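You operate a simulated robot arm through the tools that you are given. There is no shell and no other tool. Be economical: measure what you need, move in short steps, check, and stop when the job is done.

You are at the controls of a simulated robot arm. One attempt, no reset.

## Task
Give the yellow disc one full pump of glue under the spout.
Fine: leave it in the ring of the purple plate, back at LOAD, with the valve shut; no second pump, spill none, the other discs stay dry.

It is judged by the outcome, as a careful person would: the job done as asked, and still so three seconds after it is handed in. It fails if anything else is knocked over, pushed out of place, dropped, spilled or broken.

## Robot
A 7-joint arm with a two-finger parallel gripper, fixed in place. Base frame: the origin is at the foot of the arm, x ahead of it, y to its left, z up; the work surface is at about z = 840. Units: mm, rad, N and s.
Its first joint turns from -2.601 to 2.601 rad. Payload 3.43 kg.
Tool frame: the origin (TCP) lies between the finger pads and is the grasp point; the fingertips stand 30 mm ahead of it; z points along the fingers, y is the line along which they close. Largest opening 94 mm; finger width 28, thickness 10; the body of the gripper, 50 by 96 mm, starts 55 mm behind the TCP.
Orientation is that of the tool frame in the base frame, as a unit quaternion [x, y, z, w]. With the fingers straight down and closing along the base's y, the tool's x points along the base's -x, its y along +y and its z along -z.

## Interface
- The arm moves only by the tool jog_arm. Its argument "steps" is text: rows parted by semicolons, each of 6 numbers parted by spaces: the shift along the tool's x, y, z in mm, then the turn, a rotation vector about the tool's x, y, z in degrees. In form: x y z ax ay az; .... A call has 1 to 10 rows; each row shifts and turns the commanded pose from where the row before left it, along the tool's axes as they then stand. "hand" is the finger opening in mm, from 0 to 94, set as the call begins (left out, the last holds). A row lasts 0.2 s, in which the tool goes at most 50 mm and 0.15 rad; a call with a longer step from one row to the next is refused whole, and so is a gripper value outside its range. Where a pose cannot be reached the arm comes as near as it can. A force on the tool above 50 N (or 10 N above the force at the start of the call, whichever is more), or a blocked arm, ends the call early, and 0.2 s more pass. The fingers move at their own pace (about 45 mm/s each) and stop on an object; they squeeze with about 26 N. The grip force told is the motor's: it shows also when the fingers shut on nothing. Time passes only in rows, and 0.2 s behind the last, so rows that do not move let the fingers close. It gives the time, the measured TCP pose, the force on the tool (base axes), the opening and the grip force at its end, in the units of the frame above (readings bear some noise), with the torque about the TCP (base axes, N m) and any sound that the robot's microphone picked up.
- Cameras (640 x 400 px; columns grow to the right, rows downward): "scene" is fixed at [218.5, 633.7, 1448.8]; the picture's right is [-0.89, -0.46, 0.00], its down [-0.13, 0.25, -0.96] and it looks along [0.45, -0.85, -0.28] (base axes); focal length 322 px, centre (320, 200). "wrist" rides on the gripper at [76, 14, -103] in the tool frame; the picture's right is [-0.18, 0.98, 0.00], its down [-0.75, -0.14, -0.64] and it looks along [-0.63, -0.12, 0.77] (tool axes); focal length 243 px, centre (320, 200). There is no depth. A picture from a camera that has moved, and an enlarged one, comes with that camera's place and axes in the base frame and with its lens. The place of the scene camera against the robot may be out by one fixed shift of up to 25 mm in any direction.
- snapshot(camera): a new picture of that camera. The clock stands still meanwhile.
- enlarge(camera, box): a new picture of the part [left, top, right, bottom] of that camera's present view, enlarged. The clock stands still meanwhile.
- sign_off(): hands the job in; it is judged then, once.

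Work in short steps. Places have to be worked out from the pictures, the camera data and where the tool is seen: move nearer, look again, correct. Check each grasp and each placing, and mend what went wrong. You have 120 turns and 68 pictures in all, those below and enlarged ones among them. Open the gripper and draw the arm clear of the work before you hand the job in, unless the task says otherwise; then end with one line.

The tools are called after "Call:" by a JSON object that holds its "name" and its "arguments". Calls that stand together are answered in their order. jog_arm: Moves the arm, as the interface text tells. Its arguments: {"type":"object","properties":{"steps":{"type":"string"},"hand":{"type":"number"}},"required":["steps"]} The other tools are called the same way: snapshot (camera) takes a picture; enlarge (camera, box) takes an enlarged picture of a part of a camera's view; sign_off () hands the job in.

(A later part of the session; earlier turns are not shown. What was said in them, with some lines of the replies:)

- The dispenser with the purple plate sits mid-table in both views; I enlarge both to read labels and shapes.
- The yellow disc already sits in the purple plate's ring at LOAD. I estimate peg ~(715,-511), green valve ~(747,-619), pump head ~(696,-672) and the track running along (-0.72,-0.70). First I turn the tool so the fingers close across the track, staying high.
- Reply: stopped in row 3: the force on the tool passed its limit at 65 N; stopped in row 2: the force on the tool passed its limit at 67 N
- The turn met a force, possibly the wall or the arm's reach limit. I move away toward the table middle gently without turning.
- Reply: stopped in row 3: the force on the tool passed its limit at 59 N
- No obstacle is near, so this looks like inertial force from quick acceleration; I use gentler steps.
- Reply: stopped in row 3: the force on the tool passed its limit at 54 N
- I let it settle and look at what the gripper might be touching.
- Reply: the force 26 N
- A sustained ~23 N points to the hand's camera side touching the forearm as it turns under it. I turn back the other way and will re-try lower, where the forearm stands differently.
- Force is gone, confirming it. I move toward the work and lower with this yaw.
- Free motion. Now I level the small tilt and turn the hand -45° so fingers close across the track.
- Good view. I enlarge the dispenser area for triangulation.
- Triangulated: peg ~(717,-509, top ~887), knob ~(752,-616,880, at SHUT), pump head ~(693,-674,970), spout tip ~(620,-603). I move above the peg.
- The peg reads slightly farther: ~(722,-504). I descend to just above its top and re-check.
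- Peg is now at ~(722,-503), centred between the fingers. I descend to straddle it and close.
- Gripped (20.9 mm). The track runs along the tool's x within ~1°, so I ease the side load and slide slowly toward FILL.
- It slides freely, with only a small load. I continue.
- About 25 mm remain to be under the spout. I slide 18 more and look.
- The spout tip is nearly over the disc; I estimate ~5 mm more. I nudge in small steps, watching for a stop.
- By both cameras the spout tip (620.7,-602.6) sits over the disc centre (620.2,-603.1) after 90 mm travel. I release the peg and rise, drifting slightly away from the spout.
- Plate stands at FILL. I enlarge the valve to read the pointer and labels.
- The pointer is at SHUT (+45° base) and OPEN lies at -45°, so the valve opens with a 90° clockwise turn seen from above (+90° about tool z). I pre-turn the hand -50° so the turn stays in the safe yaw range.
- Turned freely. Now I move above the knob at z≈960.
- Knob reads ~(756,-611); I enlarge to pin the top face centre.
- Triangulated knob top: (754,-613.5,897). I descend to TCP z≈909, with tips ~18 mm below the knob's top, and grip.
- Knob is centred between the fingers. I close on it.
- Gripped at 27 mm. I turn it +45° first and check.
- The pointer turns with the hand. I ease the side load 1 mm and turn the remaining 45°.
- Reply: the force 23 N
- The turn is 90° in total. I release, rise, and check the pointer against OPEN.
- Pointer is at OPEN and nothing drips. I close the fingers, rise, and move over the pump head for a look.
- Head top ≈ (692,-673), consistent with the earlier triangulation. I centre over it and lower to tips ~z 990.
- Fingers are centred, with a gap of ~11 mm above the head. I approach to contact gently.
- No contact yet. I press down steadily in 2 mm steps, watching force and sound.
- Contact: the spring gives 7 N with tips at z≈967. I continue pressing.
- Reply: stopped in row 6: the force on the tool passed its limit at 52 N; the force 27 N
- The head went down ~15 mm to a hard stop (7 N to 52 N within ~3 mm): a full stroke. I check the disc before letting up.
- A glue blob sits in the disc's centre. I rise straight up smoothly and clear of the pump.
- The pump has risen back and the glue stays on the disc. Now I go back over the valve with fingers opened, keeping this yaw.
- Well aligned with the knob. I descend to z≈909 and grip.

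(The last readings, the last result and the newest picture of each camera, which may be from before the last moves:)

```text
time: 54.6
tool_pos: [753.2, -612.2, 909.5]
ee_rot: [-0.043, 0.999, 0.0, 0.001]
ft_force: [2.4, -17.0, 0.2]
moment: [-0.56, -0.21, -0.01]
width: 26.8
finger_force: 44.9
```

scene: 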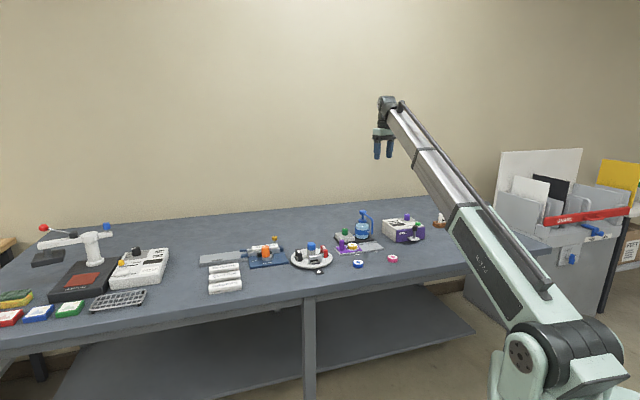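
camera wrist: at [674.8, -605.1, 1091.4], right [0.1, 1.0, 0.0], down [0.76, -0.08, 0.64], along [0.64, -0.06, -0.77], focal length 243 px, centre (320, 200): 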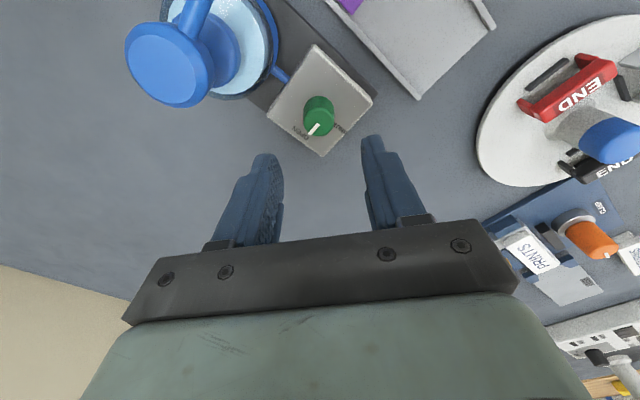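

Gripped at 26.8 mm. I ease the side load and turn -45°.

Call:
{"name": "jog_arm", "arguments": {"steps": "0 -1.5 0 0 0 -2;0 0 0 0 0 -5;0 0 0 0 0 -6;0 0 0 0 0 -7;0 0 0 0 0 -7;0 0 0 0 0 -7;0 0 0 0 0 -6;0 0 0 0 0 -4;0 0 0 0 0 -1;0 0 0 0 0 0"}}

Call:
{"name": "jog_arm", "arguments": {"steps": "0 0 0 0 0 -2;0 0 0 0 0 -5;0 0 0 0 0 -6;0 0 0 0 0 -7;0 0 0 0 0 -7;0 0 0 0 0 -7;0 0 0 0 0 -6;0 0 0 0 0 -4;0 0 0 0 0 -1;0 0 0 0 0 0"}}

Call:
{"name": "enlarge", "arguments": {"camera": "wrist", "box": [220, 60, 420, 240]}}

```text
time: 56.8
tool_pos: [752.9, -612.7, 910.0]
ee_rot: [-0.424, 0.906, 0.001, 0.001]
ft_force: [-1.0, -8.3, 2.7]
moment: [-0.88, 0.69, 0.0]
width: 26.7
finger_force: 45.6
```

```text
time: 59.0
tool_pos: [754.2, -613.9, 909.2]
ee_rot: [0.738, -0.675, -0.001, -0.001]
ft_force: [3.3, -14.3, 5.9]
moment: [-0.18, -0.25, -0.43]
width: 27.0
finger_force: 44.5
```

```text
2.22 times, centred on (320, 150) of wrist
camera zoom: at [745.7, -691.0, 1012.2], right [-1.0, 0.1, 0.0], down [0.07, 0.76, 0.64], along [0.06, 0.64, -0.77], focal length 539 px, centre (320, 311)
```

zoom: 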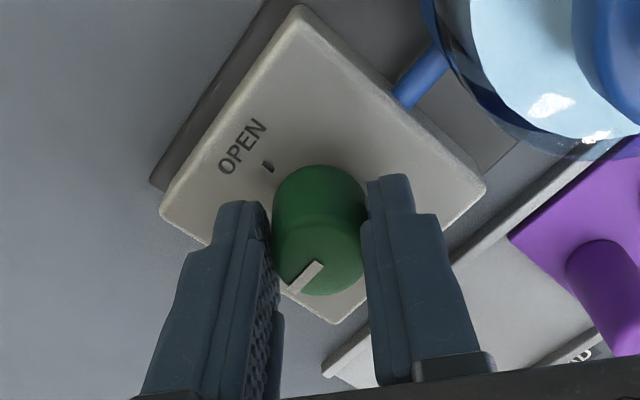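

The pointer is back where it started, and a turning torque (-0.43 N m) shows the shut stop. I release, rise and verify.

Call:
{"name": "jog_arm", "arguments": {"steps": "0 0 0 0 0 0;0 0 0 0 0 0;0 0 0 0 0 0;0 0 -4 0 0 0;0 0 -12 0 0 0;0 0 -20 0 0 0;0 0 -24 0 0 0;0 0 -22 0 0 0;0 0 -14 0 0 0;0 0 -6 0 0 0", "hand": 50}}

Call:
{"name": "enlarge", "arguments": {"camera": "wrist", "box": [260, 40, 420, 180]}}

```text
time: 61.2
tool_pos: [753.7, -612.9, 1011.9]
ee_rot: [0.737, -0.676, -0.002, -0.001]
ft_force: [-0.2, 1.1, 0.3]
moment: [-0.03, -0.02, -0.01]
width: 49.8
finger_force: 0.1
```

```text
2.86 times, centred on (340, 110) of wrist
camera zoom: at [745.6, -691.5, 1114.6], right [-1.0, 0.1, 0.0], down [0.07, 0.76, 0.64], along [0.06, 0.64, -0.77], focal length 693 px, centre (263, 457)
```

zoom: 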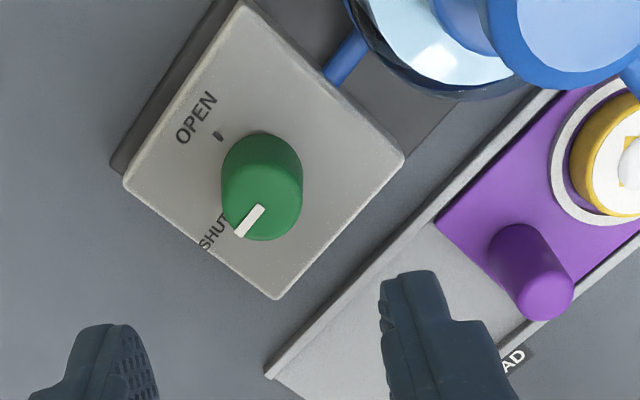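

Valve is SHUT. I go back toward the peg and restore the -45° yaw.

Call:
{"name": "jog_arm", "arguments": {"steps": "-4 3 -3 0 0 0;-10 7 -6 0 0 0;-14 10 -8 0 0 0;-16 12 -7 0 0 0;-15 11 -4 0 0 0;-12 9 0 0 0 0;-8 6 0 0 0 0;-3 2.8 0 0 0 0;0 0 0 0 0 0"}}

Call:
{"name": "jog_arm", "arguments": {"steps": "0 0 0 0 0 3;0 0 0 0 0 6;0 0 0 0 0 8;0 0 0 0 0 8;0 0 0 0 0 8;0 0 0 0 0 8;0 0 0 0 0 6;0 0 0 0 0 3;0 0 0 0 0 0"}}

Call:
{"name": "snapshot", "arguments": {"camera": "wrist"}}

```text
time: 63.2
tool_pos: [684.9, -537.5, 1039.9]
ee_rot: [0.737, -0.676, -0.001, 0.0]
ft_force: [-0.4, 0.0, 0.2]
moment: [0.03, 0.0, 0.01]
width: 50.0
finger_force: 0.1
```

```text
time: 65.2
tool_pos: [686.1, -536.3, 1038.8]
ee_rot: [-0.384, 0.924, 0.001, 0.0]
ft_force: [1.1, -0.2, 0.0]
moment: [0.01, -0.04, -0.02]
width: 50.1
finger_force: 0.1
```

```text
27 pictures are left
camera wrist: at [621.5, -581.2, 1142.6], right [-0.56, 0.83, 0.0], down [0.63, 0.43, 0.64], along [0.53, 0.36, -0.77], focal length 243 px, centre (320, 200)
```

wrist: 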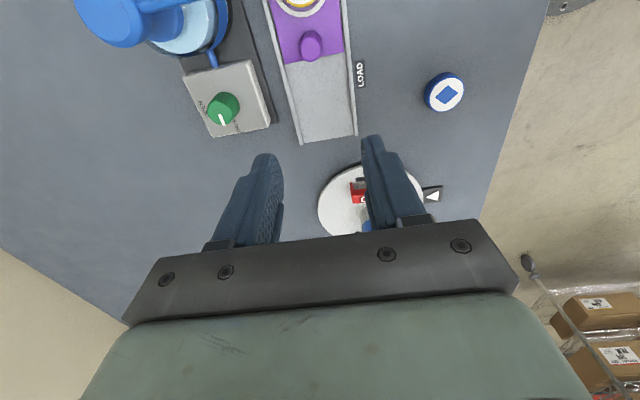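

Same view as when I left. I retrace the path down to the peg.

Call:
{"name": "jog_arm", "arguments": {"steps": "4 0 8 0 0 0;8 0 16 0 0 0;10 0 22 0 0 0;10 0 24 0 0 0;6 0 24 0 0 0;1.5 0 20 0 0 0;0 0 16 0 0 0;0 0 11 0 0 0;0 0 6 0 0 0;0 0 1.5 0 0 0"}}

Call:
{"name": "snapshot", "arguments": {"camera": "wrist"}}

```text
time: 67.4
tool_pos: [657.6, -563.8, 891.3]
ee_rot: [-0.382, 0.924, 0.001, 0.0]
ft_force: [0.6, -0.5, -0.5]
moment: [-0.01, 0.04, -0.01]
width: 50.0
finger_force: 0.0
```

```text
26 pictures are left
camera wrist: at [593.3, -608.7, 994.0], right [-0.57, 0.82, 0.0], down [0.63, 0.43, 0.64], along [0.53, 0.36, -0.77], focal length 243 px, centre (320, 200)
```

wrist: 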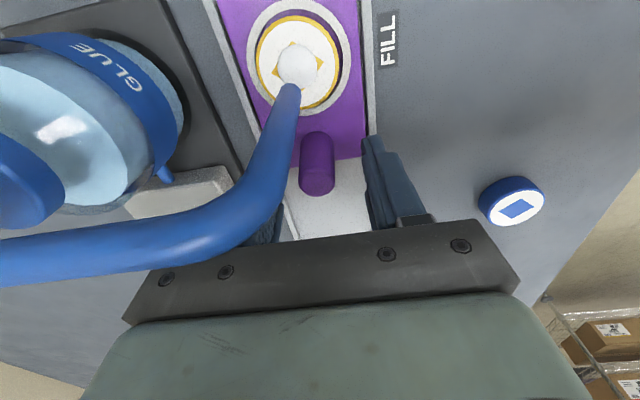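

The glue is centred on the disc and the peg is between the fingers. I close on it.

Call:
{"name": "jog_arm", "arguments": {"steps": "0 0 0 0 0 0;0 0 0 0 0 0;0 0 0 0 0 0;0 0 0 0 0 0", "hand": 10}}

Call:
{"name": "jog_arm", "arguments": {"steps": "-1 0 0 0 0 0;-3 0 0 0 0 0;-5 0 0 0 0 0;-6 0 0 0 0 0;-6 0 0 0 0 0;-6 0 0 0 0 0;-5 0 0 0 0 0;-3 0 0 0 0 0;-1 0 0 0 0 0;0 0 0 0 0 0"}}

Call:
{"name": "snapshot", "arguments": {"camera": "wrist"}}

```text
time: 68.4
tool_pos: [658.0, -565.6, 892.2]
ee_rot: [-0.383, 0.924, 0.0, 0.001]
ft_force: [9.6, -9.6, -0.9]
moment: [-0.31, -0.24, 0.03]
width: 20.7
finger_force: 45.1
```

```text
time: 70.6
tool_pos: [683.7, -539.7, 891.2]
ee_rot: [-0.384, 0.923, 0.001, 0.001]
ft_force: [12.9, -13.3, 11.0]
moment: [-0.52, -0.25, 0.08]
width: 21.1
finger_force: 44.7
```

```text
25 pictures are left
camera wrist: at [619.1, -584.3, 994.1], right [-0.57, 0.82, 0.0], down [0.63, 0.43, 0.64], along [0.53, 0.36, -0.77], focal length 243 px, centre (320, 200)
```

wrist: 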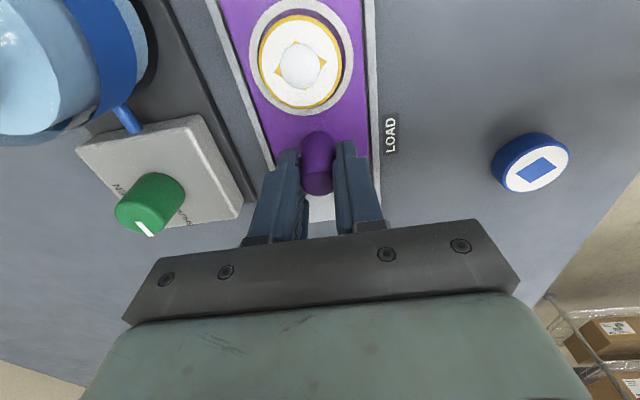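

Sliding well; I relieve the side load and continue 38 mm.

Call:
{"name": "jog_arm", "arguments": {"steps": "-1 -1 0 0 0 0;-3 -0.5 0 0 0 0;-5 0 0 0 0 0;-6 0 0 0 0 0;-7 0 0 0 0 0;-7 0 0 0 0 0;-5 0 0 0 0 0;-3 0 0 0 0 0;-1 0 0 0 0 0;0 0 0 0 0 0"}}

```text
time: 72.8
tool_pos: [711.2, -512.0, 890.6]
ee_rot: [-0.382, 0.924, 0.001, 0.001]
ft_force: [-0.3, 0.4, 6.6]
moment: [-0.01, 0.0, -0.01]
width: 20.9
finger_force: 45.2
```

About 14.6 mm remain to the original LOAD position; I finish slowly.

Call:
{"name": "jog_arm", "arguments": {"steps": "-1 0 0 0 0 0;-2.5 0 0 0 0 0;-3 0 0 0 0 0;-3 0 0 0 0 0;-2.5 0 0 0 0 0;-1.5 0 0 0 0 0;-1 0 0 0 0 0;0 0 0 0 0 0"}}

Call:
{"name": "snapshot", "arguments": {"camera": "wrist"}}

Call:
{"name": "enlarge", "arguments": {"camera": "scene", "box": [310, 190, 430, 265]}}

```text
time: 74.6
tool_pos: [721.2, -502.5, 890.4]
ee_rot: [-0.383, 0.924, 0.002, 0.001]
ft_force: [-3.5, 3.5, 1.9]
moment: [-0.07, 0.18, -0.01]
width: 20.7
finger_force: 44.8
```

```text
24 pictures are left
camera wrist: at [656.8, -547.2, 994.1], right [-0.57, 0.82, 0.0], down [0.63, 0.43, 0.64], along [0.53, 0.37, -0.77], focal length 243 px, centre (320, 200)
```

wrist: 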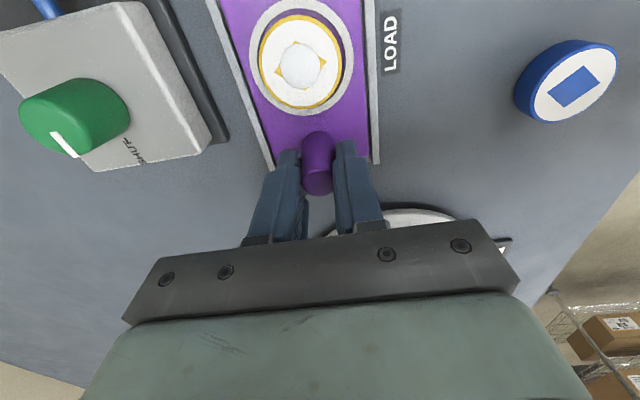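

```text
5.33 times, centred on (370, 228) of scene
camera zoom: at [218.5, 633.7, 1448.8], right [-0.89, -0.46, 0.0], down [-0.13, 0.25, -0.96], along [0.45, -0.85, -0.28], focal length 1715 px, centre (53, 53)
```

zoom: 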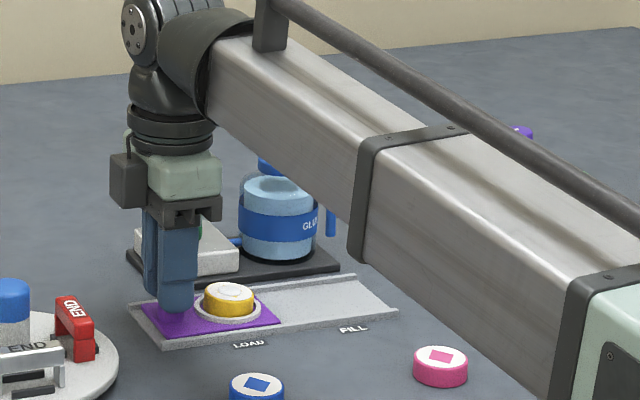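

The disc column is 229 against the original 227: about 1–2 mm short. I nudge 2 mm more against the end.

Call:
{"name": "jog_arm", "arguments": {"steps": "-1 0 0 0 0 0;-1 0 0 0 0 0;0 0 0 0 0 0;0 0 0 0 0 0"}}

Call:
{"name": "enlarge", "arguments": {"camera": "scene", "box": [310, 190, 430, 265]}}

```text
time: 75.6
tool_pos: [721.9, -501.4, 891.5]
ee_rot: [-0.383, 0.924, 0.002, 0.001]
ft_force: [-5.1, 3.7, -2.5]
moment: [0.28, -0.06, -0.04]
width: 20.9
finger_force: 45.0
```

```text
5.33 times, centred on (370, 228) of scene
camera zoom: at [218.5, 633.7, 1448.8], right [-0.89, -0.46, 0.0], down [-0.13, 0.25, -0.96], along [0.45, -0.85, -0.28], focal length 1715 px, centre (53, 53)
```

zoom: 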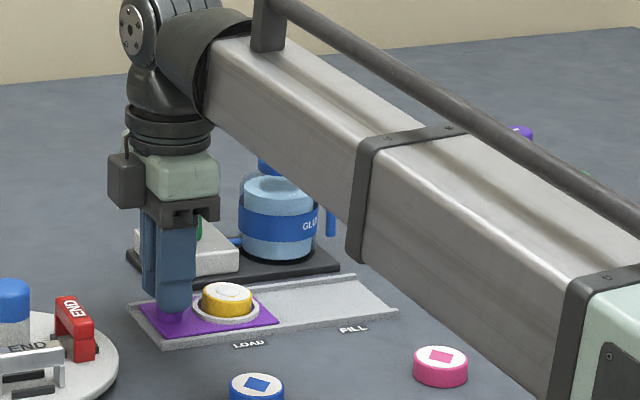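

Disc column is 227, matching the start: the plate is back at LOAD. I release and rise clear.

Call:
{"name": "jog_arm", "arguments": {"steps": "0 0 0 0 0 0;0 0 0 0 0 0;0 0 0 0 0 0", "hand": 50}}

Call:
{"name": "jog_arm", "arguments": {"steps": "0 0 -4 0 0 0;0 0 -12 0 0 0;0 0 -20 0 0 0;0 0 -26 0 0 0;0 0 -28 0 0 0;0 0 -28 0 0 0;0 0 -24 0 0 0;0 0 -16 0 0 0;0 0 -6 0 0 0;0 0 0 0 0 0"}}

Call:
{"name": "snapshot", "arguments": {"camera": "wrist"}}

Call:
{"name": "enlarge", "arguments": {"camera": "scene", "box": [310, 190, 430, 265]}}

```text
time: 76.4
tool_pos: [723.6, -501.6, 890.7]
ee_rot: [-0.383, 0.924, 0.001, 0.002]
ft_force: [-0.7, 0.1, -0.2]
moment: [-0.03, -0.01, -0.03]
width: 49.9
finger_force: 0.1
```

```text
time: 78.6
tool_pos: [722.4, -502.7, 1054.7]
ee_rot: [-0.383, 0.924, 0.001, 0.001]
ft_force: [0.7, 0.6, -0.6]
moment: [-0.03, 0.04, 0.0]
width: 50.2
finger_force: 0.0
```

```text
21 pictures are left
camera wrist: at [658.1, -546.8, 1158.6], right [-0.57, 0.82, 0.0], down [0.63, 0.43, 0.64], along [0.53, 0.36, -0.77], focal length 243 px, centre (320, 200)
```

wrist: 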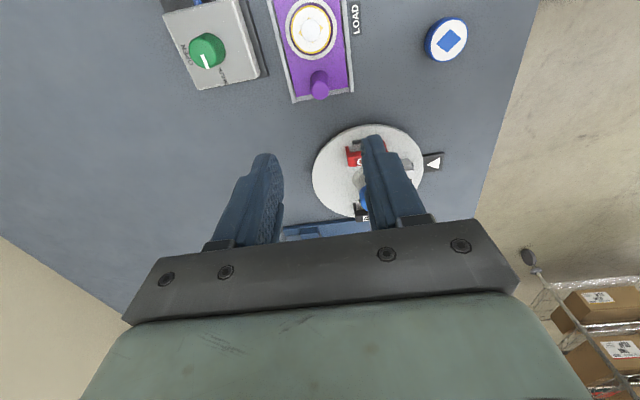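

```text
5.33 times, centred on (370, 228) of scene
camera zoom: at [218.5, 633.7, 1448.8], right [-0.89, -0.46, 0.0], down [-0.13, 0.25, -0.96], along [0.45, -0.85, -0.28], focal length 1715 px, centre (53, 53)
```

zoom: 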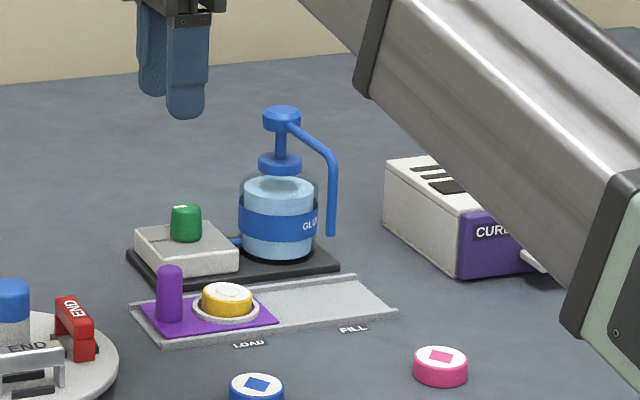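

The plate is at LOAD with the glued disc in its ring, the valve is at SHUT, the pump is up, nothing is spilled, and the arm is clear with the gripper open. I hand in.

Call:
{"name": "sign_off", "arguments": {}}

```text
The job is handed in.
```

The yellow disc got one full pump of glue and is back at LOAD in the ring of the purple plate, with the valve shut and no spill or second pump.
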